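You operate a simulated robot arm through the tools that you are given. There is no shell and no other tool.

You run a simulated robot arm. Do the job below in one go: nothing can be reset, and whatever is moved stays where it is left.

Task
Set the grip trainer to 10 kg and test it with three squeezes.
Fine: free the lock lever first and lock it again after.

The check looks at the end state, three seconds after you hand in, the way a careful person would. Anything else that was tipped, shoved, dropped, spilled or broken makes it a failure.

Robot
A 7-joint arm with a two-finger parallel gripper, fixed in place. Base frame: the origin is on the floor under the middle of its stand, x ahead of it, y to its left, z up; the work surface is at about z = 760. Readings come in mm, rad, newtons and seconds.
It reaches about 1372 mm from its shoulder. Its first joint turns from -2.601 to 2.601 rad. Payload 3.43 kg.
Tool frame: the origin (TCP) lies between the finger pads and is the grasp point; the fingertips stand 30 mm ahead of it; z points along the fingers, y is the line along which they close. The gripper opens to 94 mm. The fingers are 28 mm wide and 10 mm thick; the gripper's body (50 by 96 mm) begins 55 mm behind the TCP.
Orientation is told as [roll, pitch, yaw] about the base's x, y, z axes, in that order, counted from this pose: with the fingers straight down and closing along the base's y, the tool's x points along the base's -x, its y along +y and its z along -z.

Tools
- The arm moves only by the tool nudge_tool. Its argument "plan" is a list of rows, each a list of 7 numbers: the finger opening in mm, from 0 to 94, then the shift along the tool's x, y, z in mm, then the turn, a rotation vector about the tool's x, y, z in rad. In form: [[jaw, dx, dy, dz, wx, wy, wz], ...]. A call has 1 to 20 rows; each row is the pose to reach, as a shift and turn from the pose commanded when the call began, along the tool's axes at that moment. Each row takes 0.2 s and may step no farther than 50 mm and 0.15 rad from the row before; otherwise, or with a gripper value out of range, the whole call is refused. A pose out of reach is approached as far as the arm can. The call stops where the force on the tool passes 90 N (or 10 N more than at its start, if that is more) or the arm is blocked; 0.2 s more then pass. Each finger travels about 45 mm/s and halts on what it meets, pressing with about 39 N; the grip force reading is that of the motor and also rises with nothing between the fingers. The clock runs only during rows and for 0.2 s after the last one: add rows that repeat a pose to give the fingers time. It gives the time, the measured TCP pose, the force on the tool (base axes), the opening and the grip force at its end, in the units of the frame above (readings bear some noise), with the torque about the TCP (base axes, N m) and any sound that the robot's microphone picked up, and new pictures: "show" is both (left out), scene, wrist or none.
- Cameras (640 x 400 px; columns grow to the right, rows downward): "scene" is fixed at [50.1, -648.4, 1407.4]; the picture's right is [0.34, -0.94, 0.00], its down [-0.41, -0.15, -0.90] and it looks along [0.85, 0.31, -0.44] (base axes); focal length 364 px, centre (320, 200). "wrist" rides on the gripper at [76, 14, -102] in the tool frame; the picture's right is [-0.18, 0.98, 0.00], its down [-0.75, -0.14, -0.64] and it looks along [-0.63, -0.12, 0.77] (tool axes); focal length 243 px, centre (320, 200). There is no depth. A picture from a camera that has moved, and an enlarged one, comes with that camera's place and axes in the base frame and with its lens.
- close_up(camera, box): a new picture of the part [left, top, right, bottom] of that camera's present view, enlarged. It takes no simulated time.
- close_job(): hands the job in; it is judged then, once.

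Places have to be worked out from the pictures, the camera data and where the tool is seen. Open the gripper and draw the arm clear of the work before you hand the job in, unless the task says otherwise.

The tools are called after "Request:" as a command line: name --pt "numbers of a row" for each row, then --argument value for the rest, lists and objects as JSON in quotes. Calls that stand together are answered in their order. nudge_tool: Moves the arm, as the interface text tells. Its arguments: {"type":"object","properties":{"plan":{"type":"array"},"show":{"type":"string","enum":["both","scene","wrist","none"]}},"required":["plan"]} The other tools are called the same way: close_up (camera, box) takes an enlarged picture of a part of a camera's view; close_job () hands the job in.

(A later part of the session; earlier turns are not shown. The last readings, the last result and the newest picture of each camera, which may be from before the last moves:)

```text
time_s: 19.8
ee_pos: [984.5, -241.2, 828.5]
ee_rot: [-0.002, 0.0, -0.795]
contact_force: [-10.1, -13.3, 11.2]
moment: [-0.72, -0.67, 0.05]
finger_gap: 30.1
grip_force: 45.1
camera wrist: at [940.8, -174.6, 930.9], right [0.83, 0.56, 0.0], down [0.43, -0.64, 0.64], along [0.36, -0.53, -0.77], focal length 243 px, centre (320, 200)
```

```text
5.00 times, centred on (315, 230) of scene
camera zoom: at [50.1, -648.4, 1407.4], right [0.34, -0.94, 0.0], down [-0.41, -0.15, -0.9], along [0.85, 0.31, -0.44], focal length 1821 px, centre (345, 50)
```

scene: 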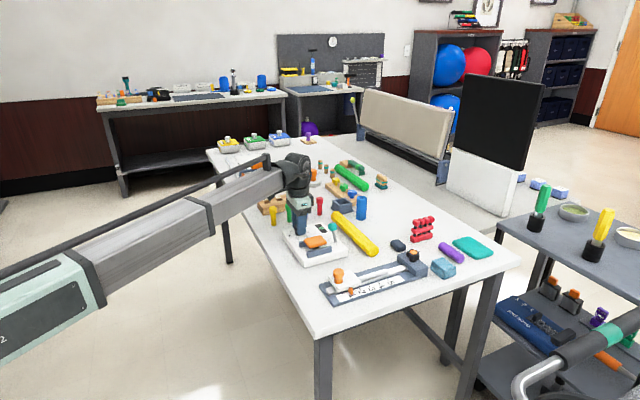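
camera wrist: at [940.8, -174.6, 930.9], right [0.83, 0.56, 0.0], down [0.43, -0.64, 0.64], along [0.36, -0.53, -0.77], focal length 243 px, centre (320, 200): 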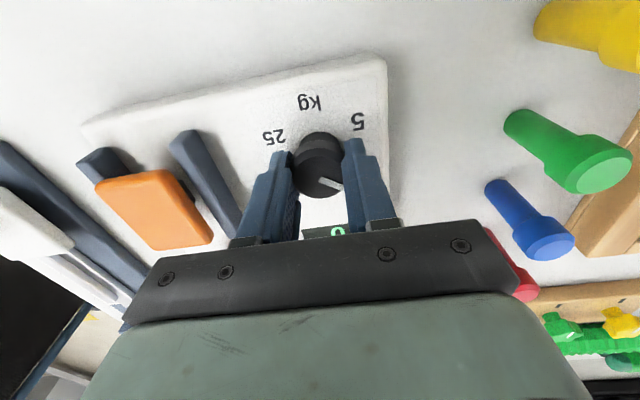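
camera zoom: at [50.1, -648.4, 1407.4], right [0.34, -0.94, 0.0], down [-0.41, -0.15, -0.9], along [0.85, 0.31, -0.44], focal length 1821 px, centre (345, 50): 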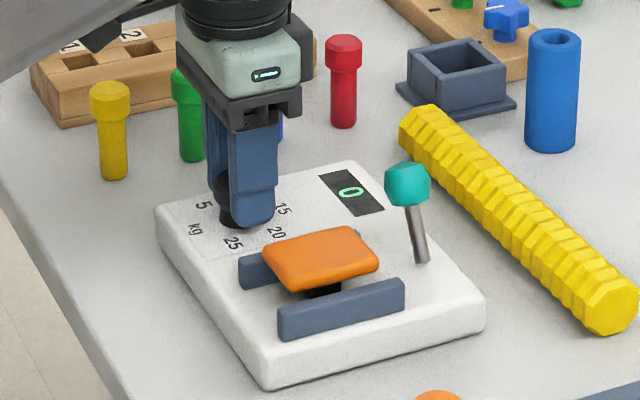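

By the line's angle the knob has turned about 60°, so it should be at 10. I open the fingers and lift to inspect the dial.

Request:
nudge_tool --pt "40 0 0 0 0 0 0" --pt "60 0 0 0 0 0 0" --pt "60 0 0 0 0 0 0" --pt "60 0 0 -40 0 0 0" --pt "60 0 0 -80 0 0 0" --pt "60 30 0 -110 0 0 0" --pt "60 30 0 -110 0 0 0" --show "both"

Request:
close_up --camera "wrist" --box '[260, 40, 400, 180]'

Request:
close_up --camera "scene" --box '[265, 200, 365, 270]'

```text
time_s: 21.4
ee_pos: [964.1, -218.4, 938.5]
ee_rot: [0.001, -0.001, -0.792]
contact_force: [-0.2, -0.1, -0.1]
moment: [0.0, 0.02, 0.0]
finger_gap: 60.0
grip_force: 0.2
camera wrist: at [920.4, -152.1, 1041.7], right [0.83, 0.56, 0.0], down [0.43, -0.64, 0.64], along [0.36, -0.53, -0.77], focal length 243 px, centre (320, 200)
```

scene: 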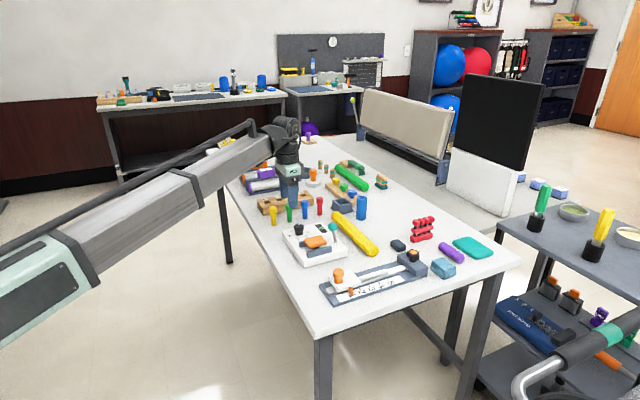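
wrist: 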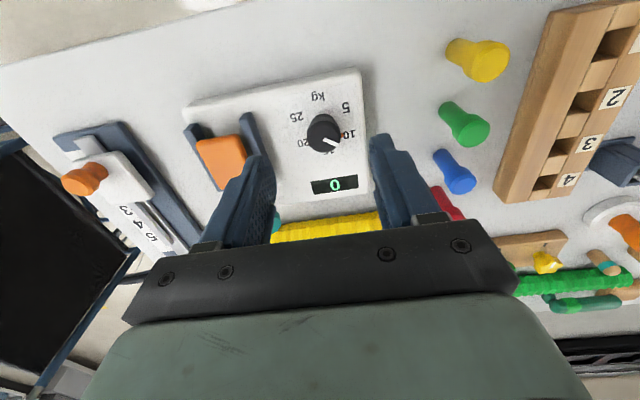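

```text
2.86 times, centred on (330, 110) of wrist
camera zoom: at [920.4, -152.1, 1041.7], right [0.83, 0.56, 0.0], down [0.43, -0.64, 0.64], along [0.36, -0.53, -0.77], focal length 693 px, centre (291, 457)
```

zoom: 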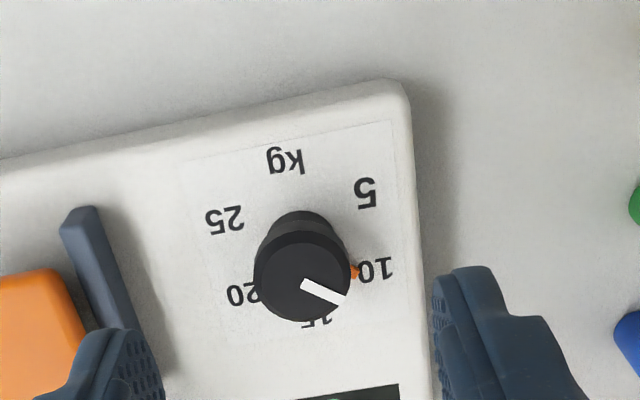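

```text
5.71 times, centred on (315, 235) of scene
camera zoom: at [50.1, -648.4, 1407.4], right [0.34, -0.94, 0.0], down [-0.41, -0.15, -0.9], along [0.85, 0.31, -0.44], focal length 2082 px, centre (349, 0)
```

zoom: 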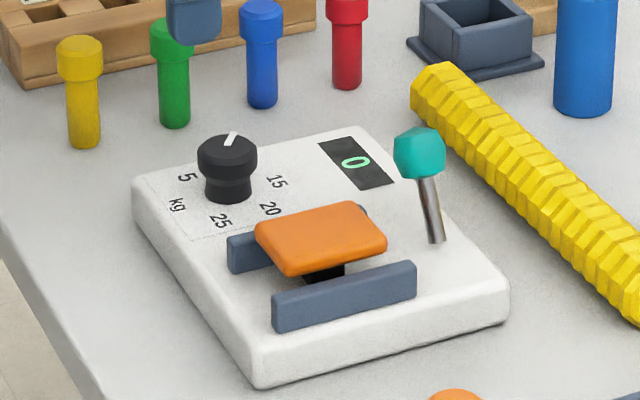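

The orange pointer turned with the knob and now points close to the "10" label. I zoom in further to check how exactly it is aligned.

Request:
close_up --camera "wrist" --box '[300, 90, 360, 150]'

Request:
close_up --camera "scene" --box '[285, 215, 325, 240]'

```text
6.67 times, centred on (330, 120) of wrist
camera zoom: at [920.4, -152.1, 1041.7], right [0.83, 0.56, 0.0], down [0.43, -0.64, 0.64], along [0.36, -0.53, -0.77], focal length 1618 px, centre (253, 733)
```

zoom: 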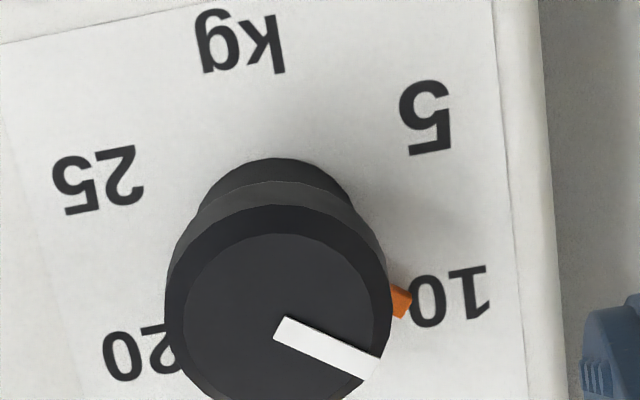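

```text
16.00 times, centred on (305, 228) of scene
camera zoom: at [50.1, -648.4, 1407.4], right [0.34, -0.94, 0.0], down [-0.41, -0.15, -0.9], along [0.85, 0.31, -0.44], focal length 5828 px, centre (560, -240)
```

zoom: 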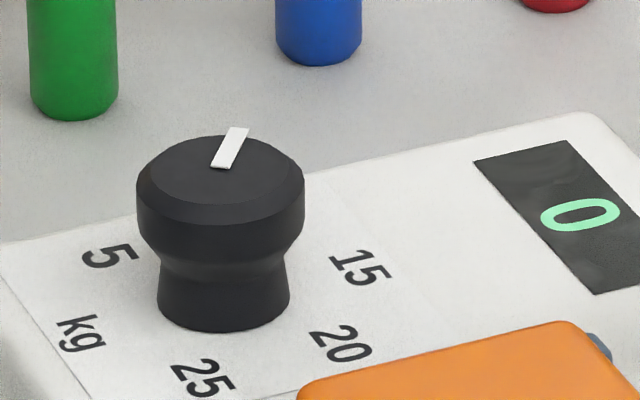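

The pointer sits roughly 7–8° past 10 towards 15 (seen in both the wrist and scene pictures), since the knob shifted a bit while being gripped. I re-grip at the same yaw, better centred, and turn back about 0.13 rad.

Request:
nudge_tool --pt "60 -30 -1 30 0 0 0" --pt "60 -30 -1 75 0 0 0" --pt "60 -30 -1 110 0 0 0" --pt "50 -30 -1 110 0 0 0" --pt "40 -30 -1 110 0 0 0" --pt "34 -30 -1 110 0 0 0" --pt "30 -30 -1 110 0 0 0" --pt "24 -30 -1 110 0 0 0" --pt "24 -30 -1 110 0 0 0" --show "wrist"

Request:
close_up --camera "wrist" --box '[240, 90, 400, 230]'

```text
time_s: 23.4
ee_pos: [985.8, -242.6, 828.2]
ee_rot: [-0.002, 0.001, -0.794]
contact_force: [-4.9, -5.8, -2.2]
moment: [0.01, -0.05, 0.0]
finger_gap: 30.0
grip_force: 45.0
camera wrist: at [941.9, -176.1, 930.6], right [0.83, 0.56, 0.0], down [0.43, -0.64, 0.64], along [0.36, -0.53, -0.77], focal length 243 px, centre (320, 200)
```

wrist: 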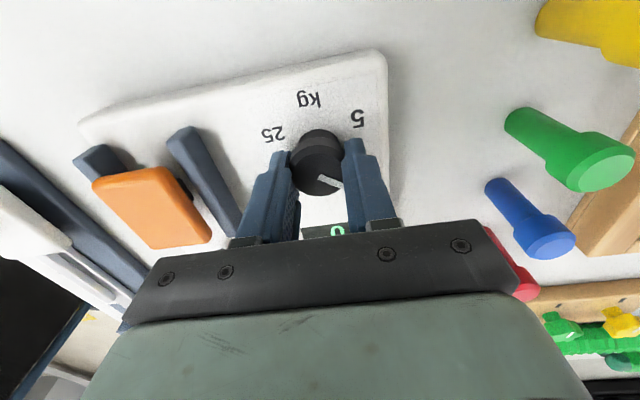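

```text
2.86 times, centred on (320, 160) of wrist
camera zoom: at [941.9, -176.1, 930.6], right [0.83, 0.56, 0.0], down [0.43, -0.64, 0.64], along [0.36, -0.53, -0.77], focal length 693 px, centre (320, 314)
```

zoom: 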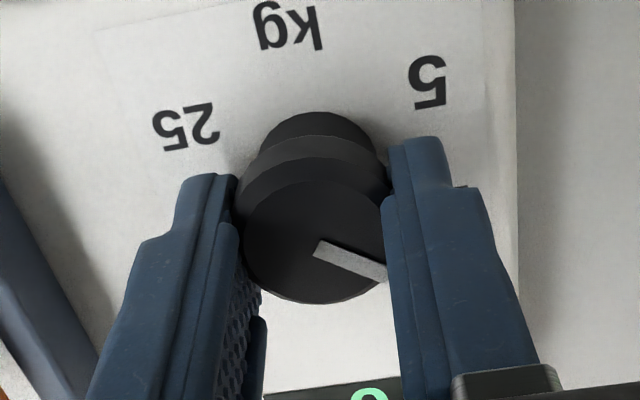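

The grip is well centred now. I turn back 0.13 rad (tool z negative), then release, lift and look again.

Request:
nudge_tool --pt "24 0 0 0 0 0 -0.05" --pt "24 0 0 0 0 0 -0.1" --pt "24 0 0 0 0 0 -0.13" --pt "24 0 0 0 0 0 -0.13" --pt "40 0 0 0 0 0 -0.13" --pt "60 0 0 0 0 0 -0.13" --pt "60 0 0 0 0 0 -0.13" --pt "60 0 0 -40 0 0 -0.06" --pt "60 0 0 -80 0 0 0" --pt "60 30 1 -110 0 0 0" --pt "60 30 1 -110 0 0 0" --show "wrist"

Request:
close_up --camera "wrist" --box '[290, 80, 370, 150]'

Request:
close_up --camera "scene" --box '[285, 215, 325, 240]'

```text
time_s: 25.8
ee_pos: [964.2, -219.5, 937.9]
ee_rot: [0.002, 0.0, -0.793]
contact_force: [0.6, 0.1, 0.0]
moment: [0.0, -0.01, -0.03]
finger_gap: 60.0
grip_force: 0.1
camera wrist: at [921.3, -152.7, 1041.0], right [0.83, 0.56, 0.0], down [0.43, -0.64, 0.64], along [0.36, -0.53, -0.77], focal length 243 px, centre (320, 200)
```

wrist: 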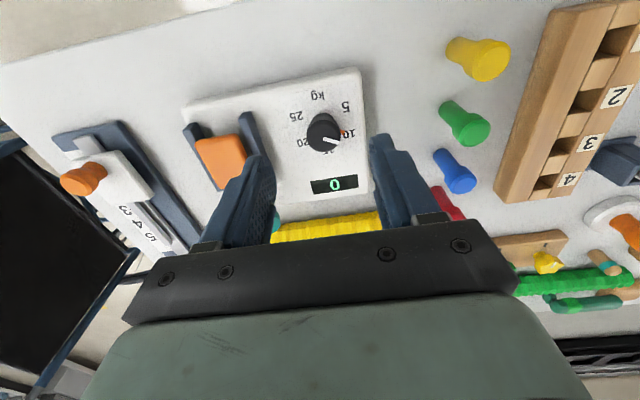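

```text
5.71 times, centred on (330, 115) of wrist
camera zoom: at [921.3, -152.7, 1041.0], right [0.83, 0.56, 0.0], down [0.43, -0.64, 0.64], along [0.36, -0.53, -0.77], focal length 1386 px, centre (263, 686)
```

zoom: 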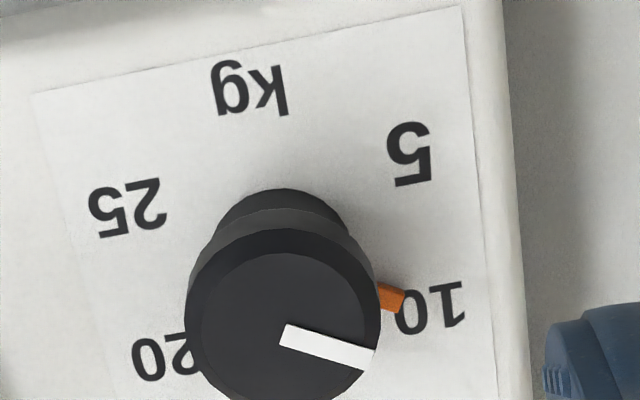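

```text
16.00 times, centred on (305, 228) of scene
camera zoom: at [50.1, -648.4, 1407.4], right [0.34, -0.94, 0.0], down [-0.41, -0.15, -0.9], along [0.85, 0.31, -0.44], focal length 5828 px, centre (560, -240)
```

zoom: 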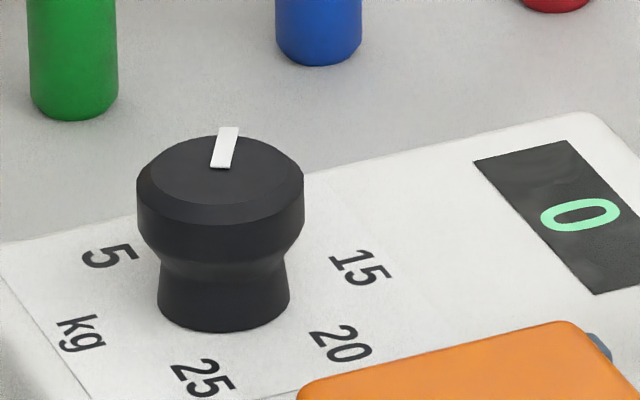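

Both views now put the pointer on 10 (within about 2°). Next I study the squeeze pad and its rails closely before touching them.

Request:
close_up --camera "scene" --box '[297, 228, 341, 258]'

Request:
close_up --camera "wrist" --box '[175, 90, 285, 230]'

```text
13.33 times, centred on (319, 243) of scene
camera zoom: at [50.1, -648.4, 1407.4], right [0.34, -0.94, 0.0], down [-0.41, -0.15, -0.9], along [0.85, 0.31, -0.44], focal length 4857 px, centre (333, -373)
```

zoom: 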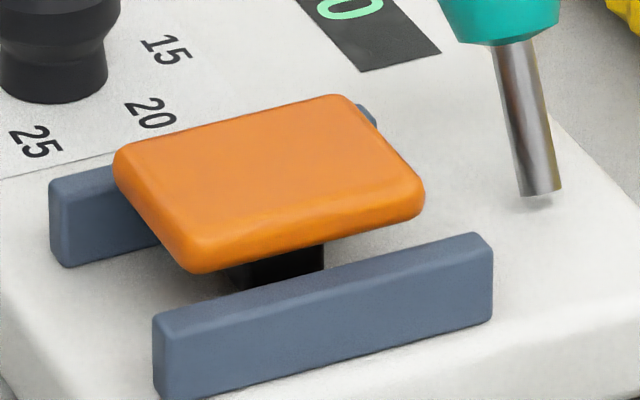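

```text
2.86 times, centred on (230, 160) of wrist
camera zoom: at [921.3, -152.7, 1041.0], right [0.83, 0.56, 0.0], down [0.43, -0.64, 0.64], along [0.36, -0.53, -0.77], focal length 693 px, centre (577, 314)
```

zoom: 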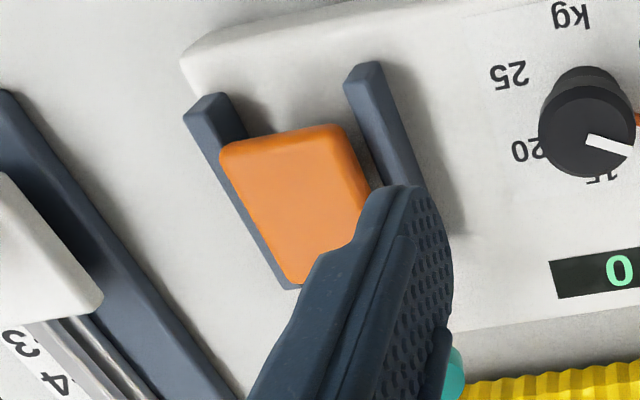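

The pad rides on a central black plunger above the rails, so a squeeze means pressing it down. I close the fingers and move above the pad's centre (about (911.5,-320) in tool coordinates), staying well above it first.

Request:
nudge_tool --pt "40 -9 -27 0 0 0 0" --pt "20 -18 -54 0 0 0 0" --pt "0 -26 -81 0 0 0 0" --pt "0 -35 -108 0 0 0 0" --pt "0 -35 -108 30 0 0 0" --pt "0 -35 -108 55 0 0 0" --pt "0 -35 -108 55 0 0 0" --show "both"

Request:
close_up --camera "wrist" --box '[220, 60, 420, 230]'

Request:
close_up --camera "scene" --box '[275, 190, 375, 270]'

```text
time_s: 27.4
ee_pos: [911.6, -319.7, 882.3]
ee_rot: [-0.001, 0.001, -0.795]
contact_force: [0.8, -0.1, 1.1]
moment: [0.02, 0.02, 0.03]
finger_gap: 0.0
grip_force: 33.3
camera wrist: at [868.2, -253.3, 984.8], right [0.83, 0.56, 0.0], down [0.43, -0.64, 0.64], along [0.36, -0.53, -0.77], focal length 243 px, centre (320, 200)
```

scene: 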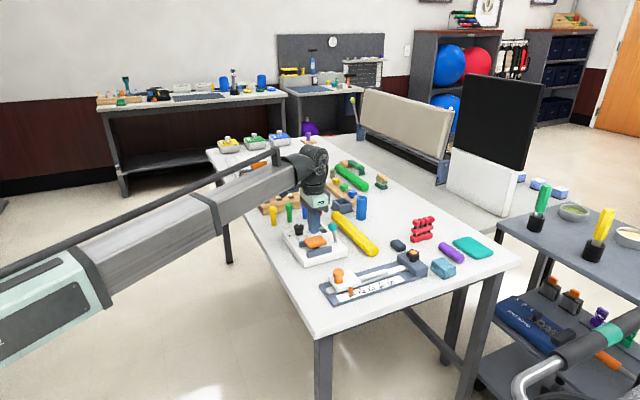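
wrist: 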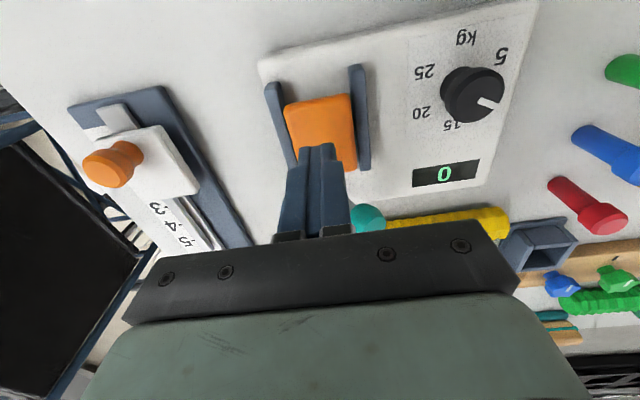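

```text
2.35 times, centred on (320, 145) of wrist
camera zoom: at [868.2, -253.3, 984.8], right [0.83, 0.56, 0.0], down [0.43, -0.64, 0.64], along [0.36, -0.53, -0.77], focal length 571 px, centre (320, 329)
```

zoom: 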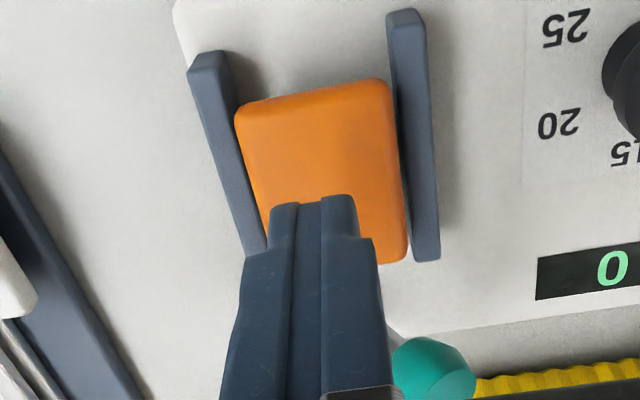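

```text
5.00 times, centred on (325, 230) of scene
camera zoom: at [50.1, -648.4, 1407.4], right [0.34, -0.94, 0.0], down [-0.41, -0.15, -0.9], along [0.85, 0.31, -0.44], focal length 1821 px, centre (295, 50)
```

zoom: 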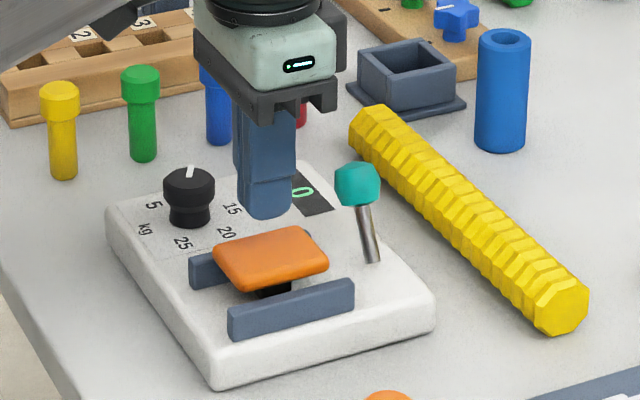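

The closed fingertips are over the pad's centre, about 30 mm above it. I descend slowly until contact and watch the vertical force.

Request:
nudge_tool --pt "0 -1 1 15 0 0 0" --pt "0 -1 1 25 0 0 0" --pt "0 -1 1 29 0 0 0" --pt "0 -1 1 31 0 0 0" --pt "0 -1 1 33 0 0 0" --pt "0 -1 1 35 0 0 0" --show "wrist"

Request:
close_up --camera "wrist" --box '[220, 0, 500, 200]'

Request:
close_up --camera "scene" --box '[285, 205, 355, 260]'

```text
time_s: 28.8
ee_pos: [911.7, -320.6, 847.0]
ee_rot: [0.001, 0.0, -0.794]
contact_force: [-1.2, -0.4, 2.5]
moment: [-0.01, 0.05, -0.01]
finger_gap: 0.0
grip_force: 33.2
camera wrist: at [869.8, -254.1, 950.2], right [0.83, 0.56, 0.0], down [0.43, -0.64, 0.64], along [0.36, -0.53, -0.77], focal length 243 px, centre (320, 200)
```

wrist: 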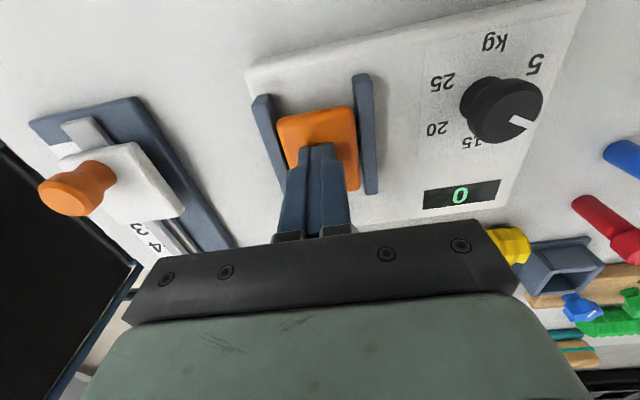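

```text
2.00 times, centred on (360, 100) of wrist
camera zoom: at [869.8, -254.1, 950.2], right [0.83, 0.56, 0.0], down [0.43, -0.64, 0.64], along [0.36, -0.53, -0.77], focal length 485 px, centre (240, 400)
```

zoom: 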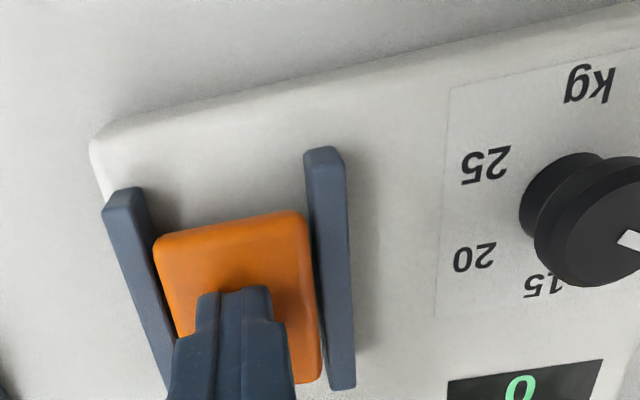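

```text
7.27 times, centred on (320, 232) of scene
camera zoom: at [50.1, -648.4, 1407.4], right [0.34, -0.94, 0.0], down [-0.41, -0.15, -0.9], along [0.85, 0.31, -0.44], focal length 2649 px, centre (320, -36)
```

zoom: 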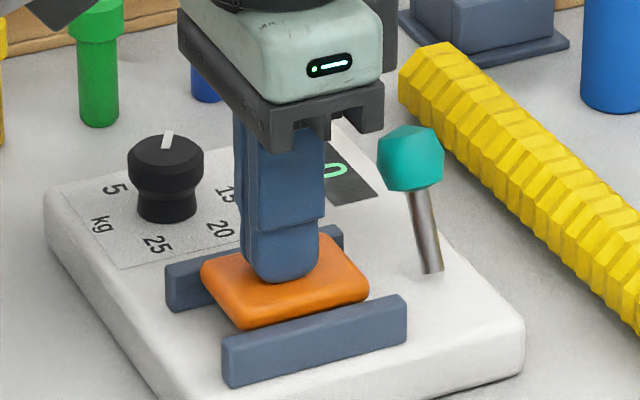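

Contact: about 2.5 N with the tips at z≈817 (pad starting to move). I press further in small steps, watching force, sound and the counter.

Request:
nudge_tool --pt "0 0 0 2 0 0 0" --pt "0 0 0 4 0 0 0" --pt "0 0 0 6 0 0 0" --pt "0 0 0 8 0 0 0" --show "wrist"

Request:
close_up --camera "wrist" --box '[220, 0, 500, 220]'

```text
time_s: 29.8
ee_pos: [912.7, -320.5, 841.4]
ee_rot: [0.002, -0.003, -0.793]
contact_force: [5.1, -5.7, 35.4]
moment: [-0.07, -0.11, -0.06]
finger_gap: 0.2
grip_force: 33.2
camera wrist: at [869.3, -253.9, 944.8], right [0.83, 0.56, 0.0], down [0.43, -0.64, 0.64], along [0.36, -0.53, -0.76], focal length 243 px, centre (320, 200)
```

wrist: 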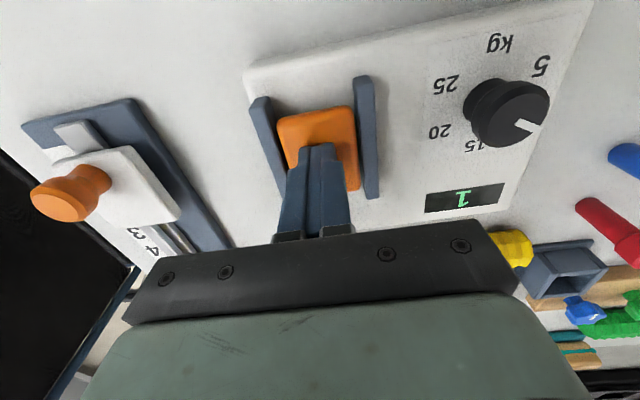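

```text
1.82 times, centred on (360, 110) of wrist
camera zoom: at [869.3, -253.9, 944.8], right [0.83, 0.56, 0.0], down [0.43, -0.64, 0.64], along [0.36, -0.53, -0.76], focal length 441 px, centre (247, 364)
```

zoom: 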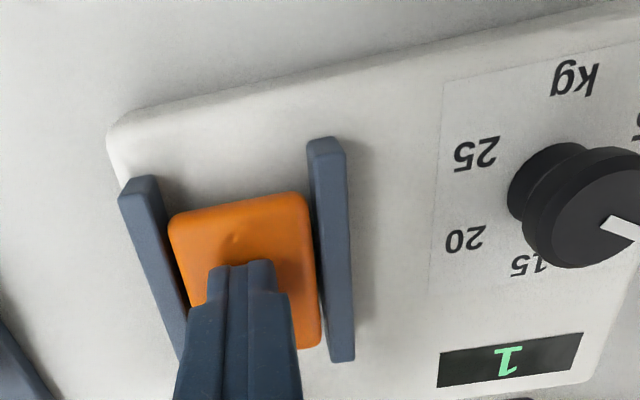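

The counter shows 1 at 35 N. I release fully to let the pad rise and check the counter before the next press.

Request:
nudge_tool --pt "0 0 0 -6 0 0 0" --pt "0 0 0 -14 0 0 0" --pt "0 0 0 -20 0 0 0" --pt "0 0 0 -20 0 0 0" --pt "0 0 0 -20 0 0 0" --show "wrist"

Request:
close_up --camera "wrist" --box '[220, 0, 500, 220]'

```text
time_s: 31.0
ee_pos: [912.5, -320.2, 858.8]
ee_rot: [0.002, 0.0, -0.792]
contact_force: [-0.4, -0.1, 0.5]
moment: [-0.02, 0.0, 0.0]
finger_gap: 0.0
grip_force: 32.9
camera wrist: at [870.4, -254.2, 962.0], right [0.83, 0.56, 0.0], down [0.43, -0.64, 0.64], along [0.36, -0.53, -0.77], focal length 243 px, centre (320, 200)
```

wrist: 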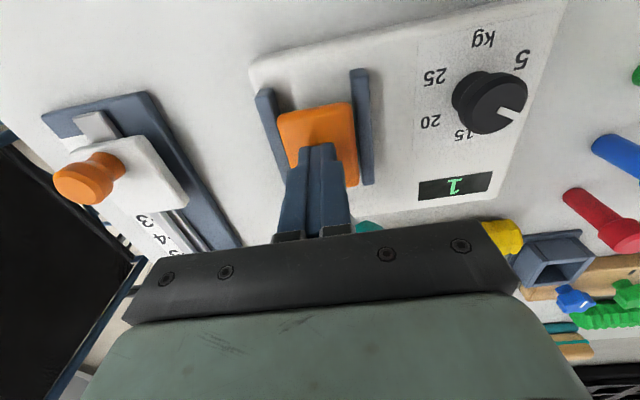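

```text
1.82 times, centred on (360, 110) of wrist
camera zoom: at [870.4, -254.2, 962.0], right [0.83, 0.56, 0.0], down [0.43, -0.64, 0.64], along [0.36, -0.53, -0.77], focal length 441 px, centre (247, 364)
```

zoom: 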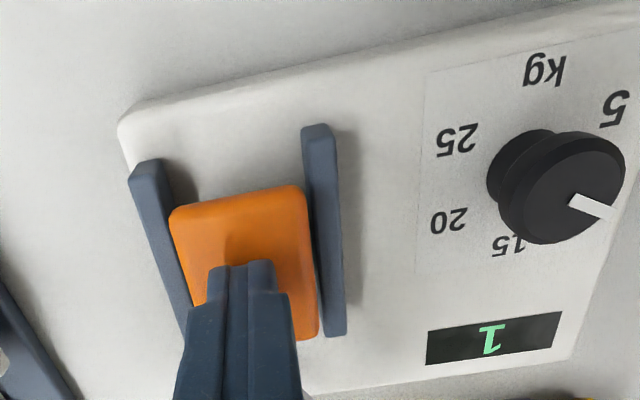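

The counter holds at 1 and the pad is back up. I make the second press to the same depth and stay there briefly to read the counter.

Request:
nudge_tool --pt "0 0 0 8 0 0 0" --pt "0 0 0 12 0 0 0" --pt "0 0 0 15 0 0 0" --pt "0 0 0 18 0 0 0" --pt "0 0 0 20 0 0 0" --show "wrist"

Request:
close_up --camera "wrist" --box '[220, 0, 500, 220]'

```text
time_s: 32.2
ee_pos: [913.9, -320.6, 842.3]
ee_rot: [0.003, -0.003, -0.794]
contact_force: [5.2, -3.6, 33.7]
moment: [-0.02, -0.09, 0.05]
finger_gap: 0.0
grip_force: 33.4
camera wrist: at [870.0, -254.0, 944.9], right [0.83, 0.56, 0.0], down [0.43, -0.64, 0.64], along [0.36, -0.53, -0.76], focal length 243 px, centre (320, 200)
```

wrist: 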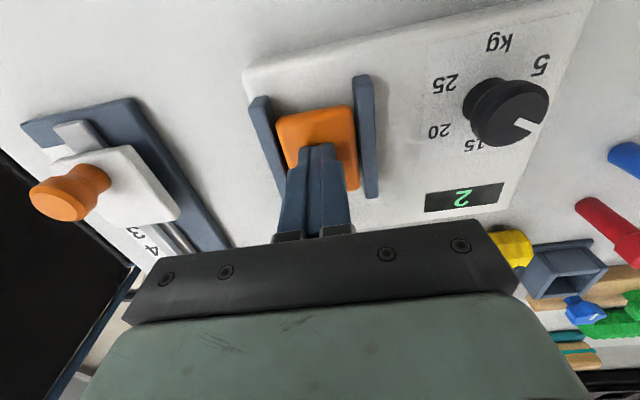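

```text
1.82 times, centred on (360, 110) of wrist
camera zoom: at [870.0, -254.0, 944.9], right [0.83, 0.56, 0.0], down [0.43, -0.64, 0.64], along [0.36, -0.53, -0.76], focal length 441 px, centre (247, 364)
```

zoom: 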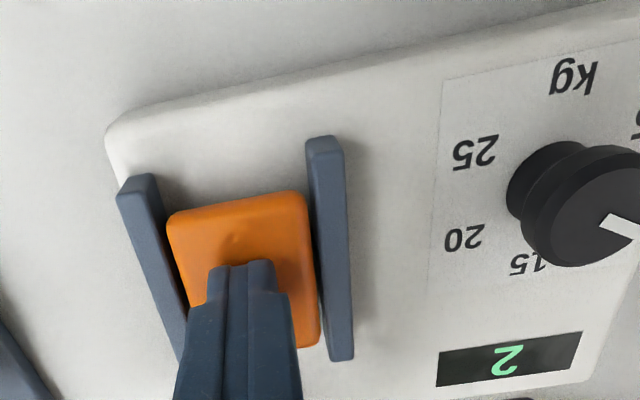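

The counter shows 2. I release fully again and then read it.

Request:
nudge_tool --pt "0 0 0 -6 0 0 0" --pt "0 0 0 -14 0 0 0" --pt "0 0 0 -20 0 0 0" --pt "0 0 0 -20 0 0 0" --pt "0 0 0 -20 0 0 0" --show "wrist"

```text
time_s: 33.4
ee_pos: [913.1, -320.3, 858.8]
ee_rot: [0.001, 0.0, -0.794]
contact_force: [0.3, -0.4, 0.3]
moment: [0.03, 0.01, -0.01]
finger_gap: 0.0
grip_force: 32.5
camera wrist: at [870.2, -253.8, 962.2], right [0.83, 0.56, 0.0], down [0.43, -0.64, 0.64], along [0.36, -0.53, -0.77], focal length 243 px, centre (320, 200)
```

wrist: 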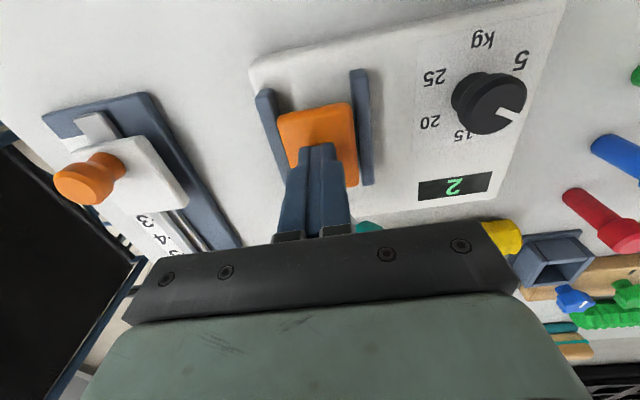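

The counter holds at 2 with the pad released. I make the third press.

Request:
nudge_tool --pt "0 0 0 8 0 0 0" --pt "0 0 0 12 0 0 0" --pt "0 0 0 15 0 0 0" --pt "0 0 0 18 0 0 0" --pt "0 0 0 20 0 0 0" --show "wrist"

Request:
close_up --camera "wrist" --box '[220, 0, 500, 220]'

```text
time_s: 34.6
ee_pos: [914.0, -321.3, 841.9]
ee_rot: [0.001, -0.004, -0.793]
contact_force: [7.5, 0.5, 33.9]
moment: [0.08, -0.12, -0.12]
finger_gap: 0.0
grip_force: 32.8
camera wrist: at [869.3, -253.7, 945.0], right [0.83, 0.56, 0.0], down [0.43, -0.64, 0.64], along [0.36, -0.53, -0.76], focal length 243 px, centre (320, 200)
```

wrist: 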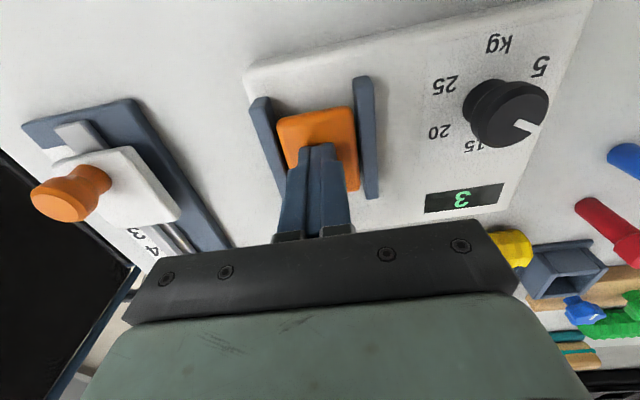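

```text
1.82 times, centred on (360, 110) of wrist
camera zoom: at [869.3, -253.7, 945.0], right [0.83, 0.56, 0.0], down [0.43, -0.64, 0.64], along [0.36, -0.53, -0.76], focal length 441 px, centre (247, 364)
```

zoom: 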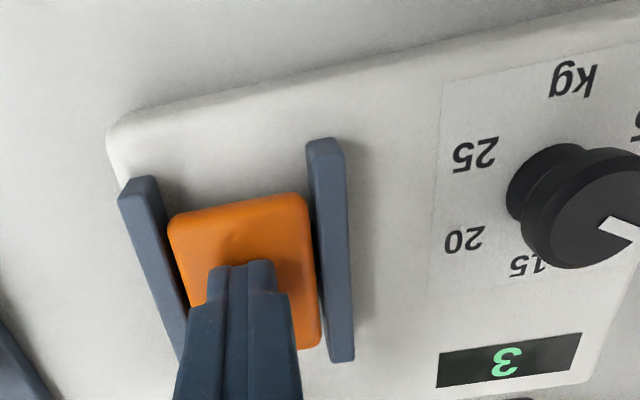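

The counter shows 3, so all three squeezes are counted. I lift straight off the pad, then go above the lever with the fingers opening.

Request:
nudge_tool --pt "0 0 0 -8 0 0 0" --pt "0 0 0 -25 0 0 0" --pt "0 0 0 -60 0 0 0" --pt "0 0 0 -90 0 0 0" --pt "20 -23 9 -90 0 0 0" --pt "40 -46 17 -90 0 0 0" --pt "60 -69 26 -90 0 0 0" --pt "80 -69 26 -90 0 0 0" --pt "80 -69 26 -90 0 0 0" --show "both"

Request:
close_up --camera "wrist" --box '[220, 0, 460, 200]'

Request:
close_up --camera "scene" --box '[275, 200, 375, 270]'

```text
time_s: 36.6
ee_pos: [980.5, -350.3, 931.2]
ee_rot: [0.0, -0.001, -0.792]
contact_force: [0.1, 0.3, 0.1]
moment: [-0.01, 0.01, -0.03]
finger_gap: 79.9
grip_force: 0.2
camera wrist: at [936.5, -283.6, 1033.7], right [0.83, 0.56, 0.0], down [0.43, -0.64, 0.64], along [0.36, -0.53, -0.77], focal length 243 px, centre (320, 200)
```

scene: 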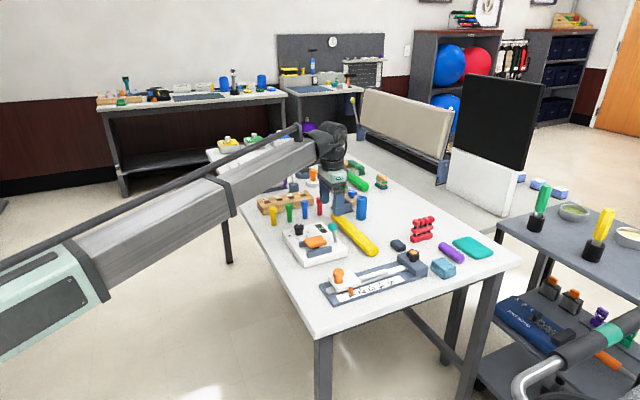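
wrist: 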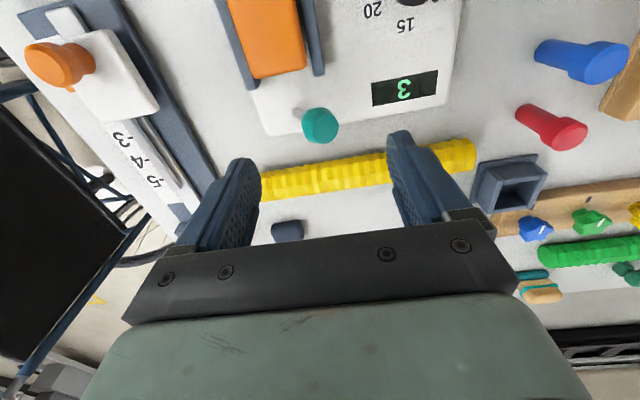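

```text
2.00 times, centred on (340, 100) of wrist
camera zoom: at [936.5, -283.6, 1033.7], right [0.83, 0.56, 0.0], down [0.43, -0.64, 0.64], along [0.36, -0.53, -0.77], focal length 485 px, centre (280, 400)
```

zoom: 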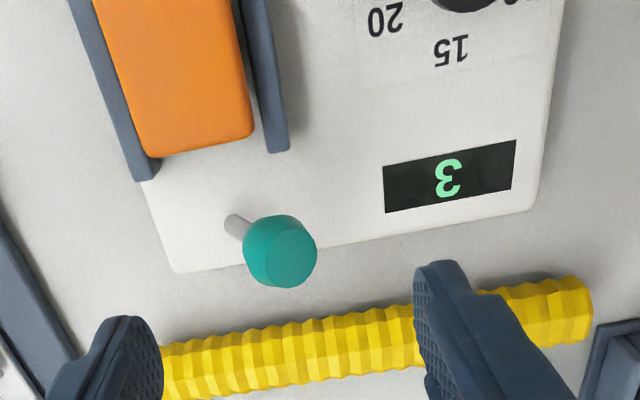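

```text
5.71 times, centred on (325, 235) of scene
camera zoom: at [50.1, -648.4, 1407.4], right [0.34, -0.94, 0.0], down [-0.41, -0.15, -0.9], along [0.85, 0.31, -0.44], focal length 2082 px, centre (291, 0)
```

zoom: 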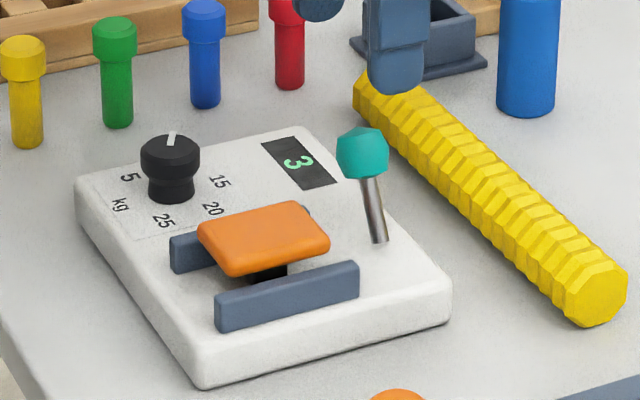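

The counter reads 3 and the ball is centred under the open fingers at about (981,-351). I descend, close to 46 mm around it and start pushing it back in tool -y.

Request:
nudge_tool --pt "80 0 0 40 0 0 0" --pt "80 0 0 70 0 0 0" --pt "80 0 0 84 0 0 0" --pt "60 0 0 84 0 0 0" --pt "46 0 0 84 0 0 0" --pt "46 0 0 84 0 0 0" --pt "46 0 -5 84 0 0 0" --pt "46 0 -10 84 0 0 0" --pt "46 0 -15 84 0 0 0" --pt "46 0 -20 84 0 0 0" --pt "46 0 -25 84 0 0 0" --pt "46 0 -30 84 0 0 0" --show "both"

Request:
close_up --camera "wrist" --box '[220, 60, 420, 230]'

Request:
close_up --camera "scene" --box '[285, 215, 325, 240]'

```text
time_s: 39.2
ee_pos: [957.9, -372.9, 845.1]
ee_rot: [0.0, 0.001, -0.792]
contact_force: [1.1, 0.0, 0.2]
moment: [0.02, 0.05, -0.02]
finger_gap: 46.5
grip_force: 0.3
camera wrist: at [914.5, -306.1, 948.3], right [0.83, 0.56, 0.0], down [0.43, -0.64, 0.64], along [0.36, -0.53, -0.77], focal length 243 px, centre (320, 200)
```

scene: 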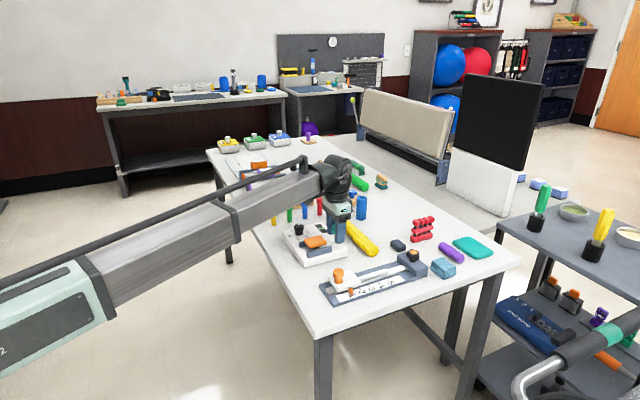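
wrist: 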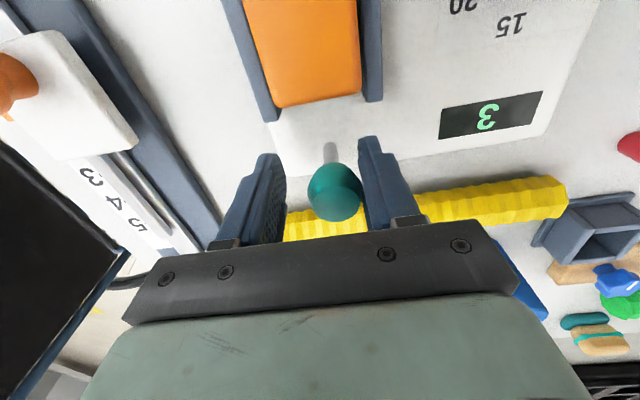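

```text
2.35 times, centred on (320, 145) of wrist
camera zoom: at [914.5, -306.1, 948.3], right [0.83, 0.56, 0.0], down [0.43, -0.64, 0.64], along [0.36, -0.53, -0.77], focal length 571 px, centre (320, 329)
```

zoom: 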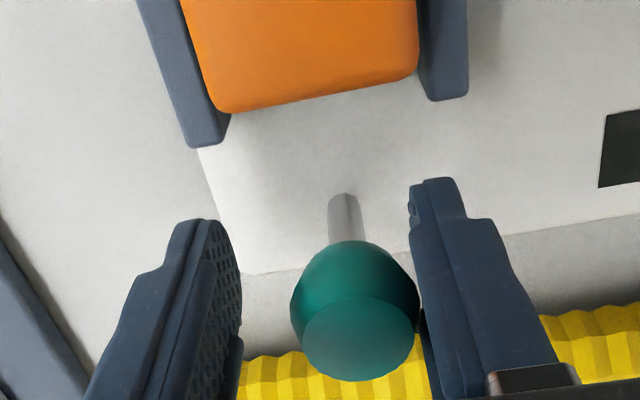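

```text
16.00 times, centred on (305, 228) of scene
camera zoom: at [50.1, -648.4, 1407.4], right [0.34, -0.94, 0.0], down [-0.41, -0.15, -0.9], along [0.85, 0.31, -0.44], focal length 5828 px, centre (560, -240)
```

zoom: 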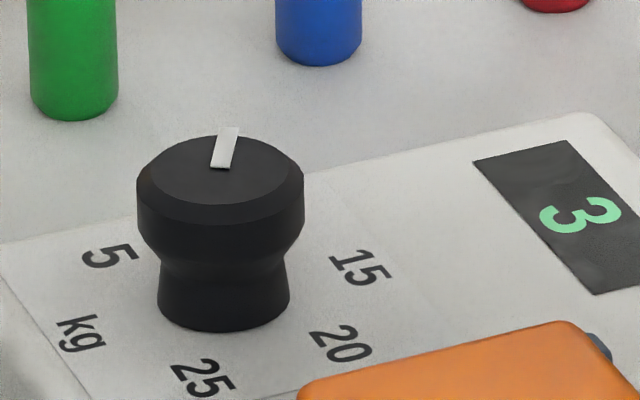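

The lever is about upright and follows easily; dial still on 10 and counter on 3. I keep pushing in -y in small steps until its stop.

Request:
nudge_tool --pt "46 0 -4 0 0 0 0" --pt "46 0 -8 0 0 0 0" --pt "46 0 -12 0 0 0 0" --pt "46 0 -16 0 0 0 0" --pt "46 0 -20 0 0 0 0" --pt "46 0 -23 0 0 0 0" --show "wrist"

Request:
close_up --camera "wrist" --box '[220, 60, 420, 230]'

```text
time_s: 40.6
ee_pos: [943.6, -389.3, 845.6]
ee_rot: [-0.001, 0.0, -0.794]
contact_force: [0.9, 1.4, 0.5]
moment: [0.02, -0.01, 0.03]
finger_gap: 47.0
grip_force: 1.1
camera wrist: at [899.8, -322.1, 948.8], right [0.83, 0.56, 0.0], down [0.43, -0.64, 0.64], along [0.36, -0.53, -0.77], focal length 243 px, centre (320, 200)
```

wrist: 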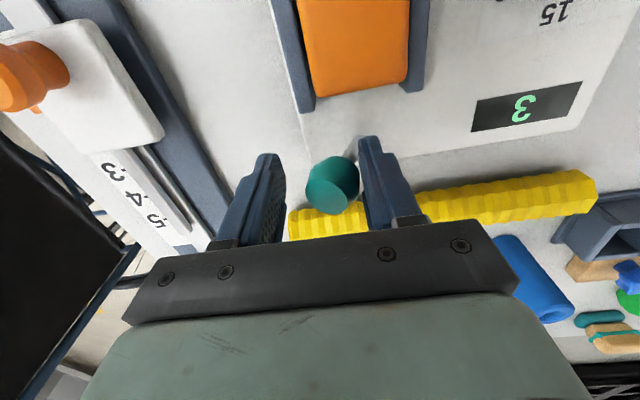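

```text
2.35 times, centred on (320, 145) of wrist
camera zoom: at [899.8, -322.1, 948.8], right [0.83, 0.56, 0.0], down [0.43, -0.64, 0.64], along [0.36, -0.53, -0.77], focal length 571 px, centre (320, 329)
```

zoom: 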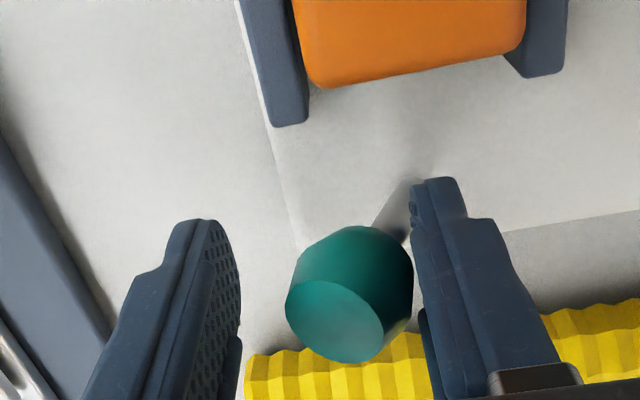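

Ball is almost back to its first position with the force just starting to rise. I push on a few mm until it is firmly at the stop.

Request:
nudge_tool --pt "46 0 -2 0 0 0 0" --pt "46 0 -4 0 0 0 0" --pt "46 0 -6 0 0 0 0" --pt "46 0 -8 0 0 0 0" --show "wrist"

Request:
close_up --camera "wrist" --box '[220, 60, 420, 230]'

```text
time_s: 41.6
ee_pos: [937.9, -393.2, 845.6]
ee_rot: [0.003, -0.001, -0.792]
contact_force: [12.7, 11.5, 8.6]
moment: [0.51, -0.53, 0.07]
finger_gap: 55.3
grip_force: 8.3
camera wrist: at [894.5, -326.4, 948.8], right [0.83, 0.56, 0.0], down [0.43, -0.64, 0.64], along [0.36, -0.53, -0.77], focal length 243 px, centre (320, 200)
```

wrist: 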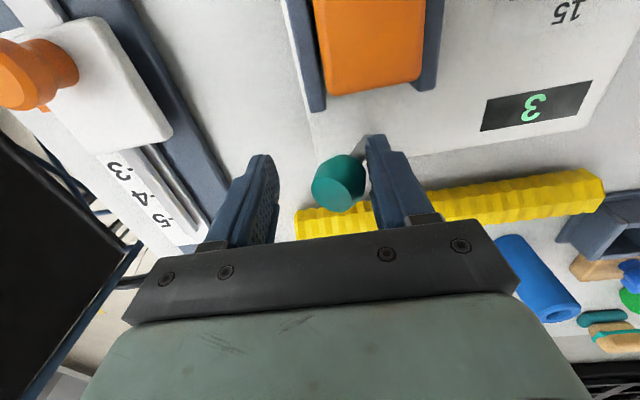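

```text
2.35 times, centred on (320, 145) of wrist
camera zoom: at [894.5, -326.4, 948.8], right [0.83, 0.56, 0.0], down [0.43, -0.64, 0.64], along [0.36, -0.53, -0.77], focal length 571 px, centre (320, 329)
```

zoom: 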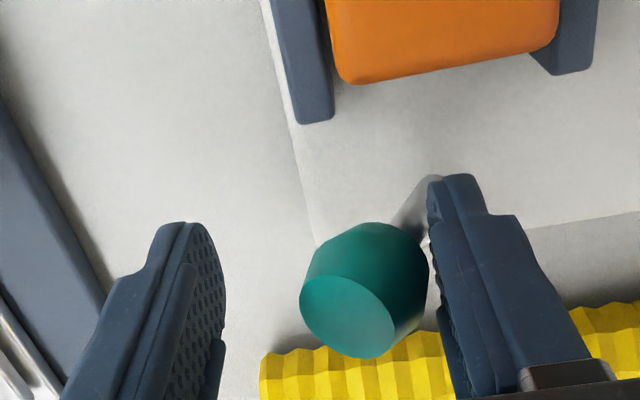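

The lever is firmly at its stop (17 N, finger pushed back). I back off, open, and lift clear, then check the lever, counter and dial.

Request:
nudge_tool --pt "60 0 6 0 0 0 0" --pt "80 0 8 0 0 0 0" --pt "90 0 8 0 0 0 0" --pt "90 0 8 -20 0 0 0" --pt "90 0 8 -60 0 0 0" --pt "90 0 8 -100 0 0 0" --pt "90 30 8 -120 0 0 0" --pt "90 30 8 -120 0 0 0" --show "both"

Request:
close_up --camera "wrist" --box '[220, 0, 460, 200]'

Request:
close_up --camera "scene" --box '[275, 200, 375, 270]'

```text
time_s: 43.4
ee_pos: [920.9, -366.9, 966.3]
ee_rot: [0.0, 0.0, -0.793]
contact_force: [0.1, -0.6, -0.1]
moment: [-0.03, -0.01, -0.01]
finger_gap: 89.9
grip_force: 0.1
camera wrist: at [877.7, -300.1, 1068.8], right [0.83, 0.56, 0.0], down [0.43, -0.64, 0.64], along [0.36, -0.53, -0.77], focal length 243 px, centre (320, 200)
```

scene: 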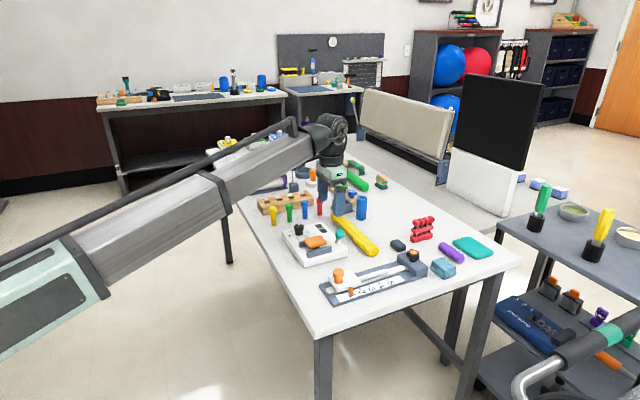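
wrist: 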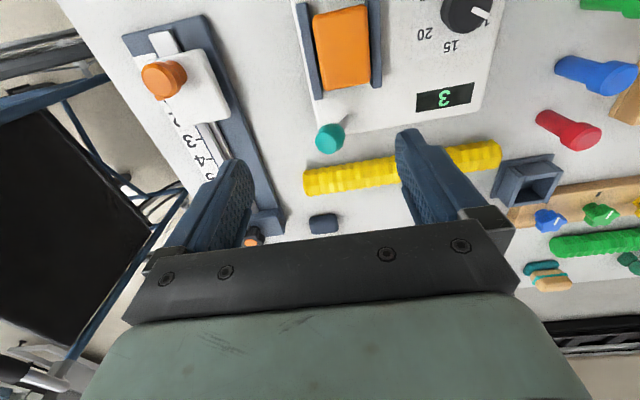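

```text
2.00 times, centred on (340, 100) of wrist
camera zoom: at [877.7, -300.1, 1068.8], right [0.83, 0.56, 0.0], down [0.43, -0.64, 0.64], along [0.36, -0.53, -0.77], focal length 485 px, centre (280, 400)
```

zoom: 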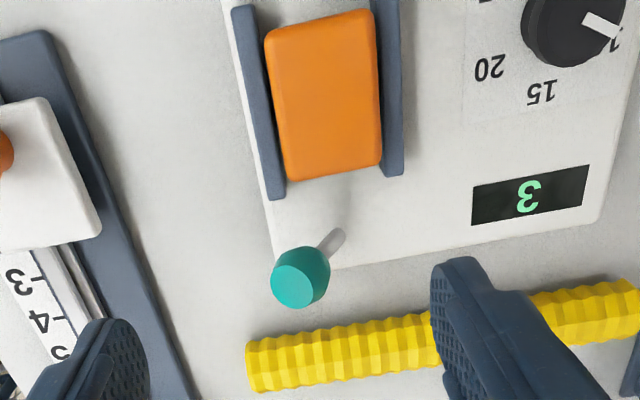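

```text
5.71 times, centred on (325, 235) of scene
camera zoom: at [50.1, -648.4, 1407.4], right [0.34, -0.94, 0.0], down [-0.41, -0.15, -0.9], along [0.85, 0.31, -0.44], focal length 2082 px, centre (291, 0)
```

zoom: 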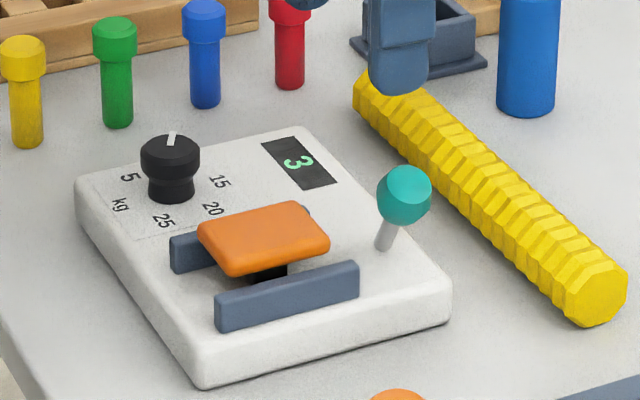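

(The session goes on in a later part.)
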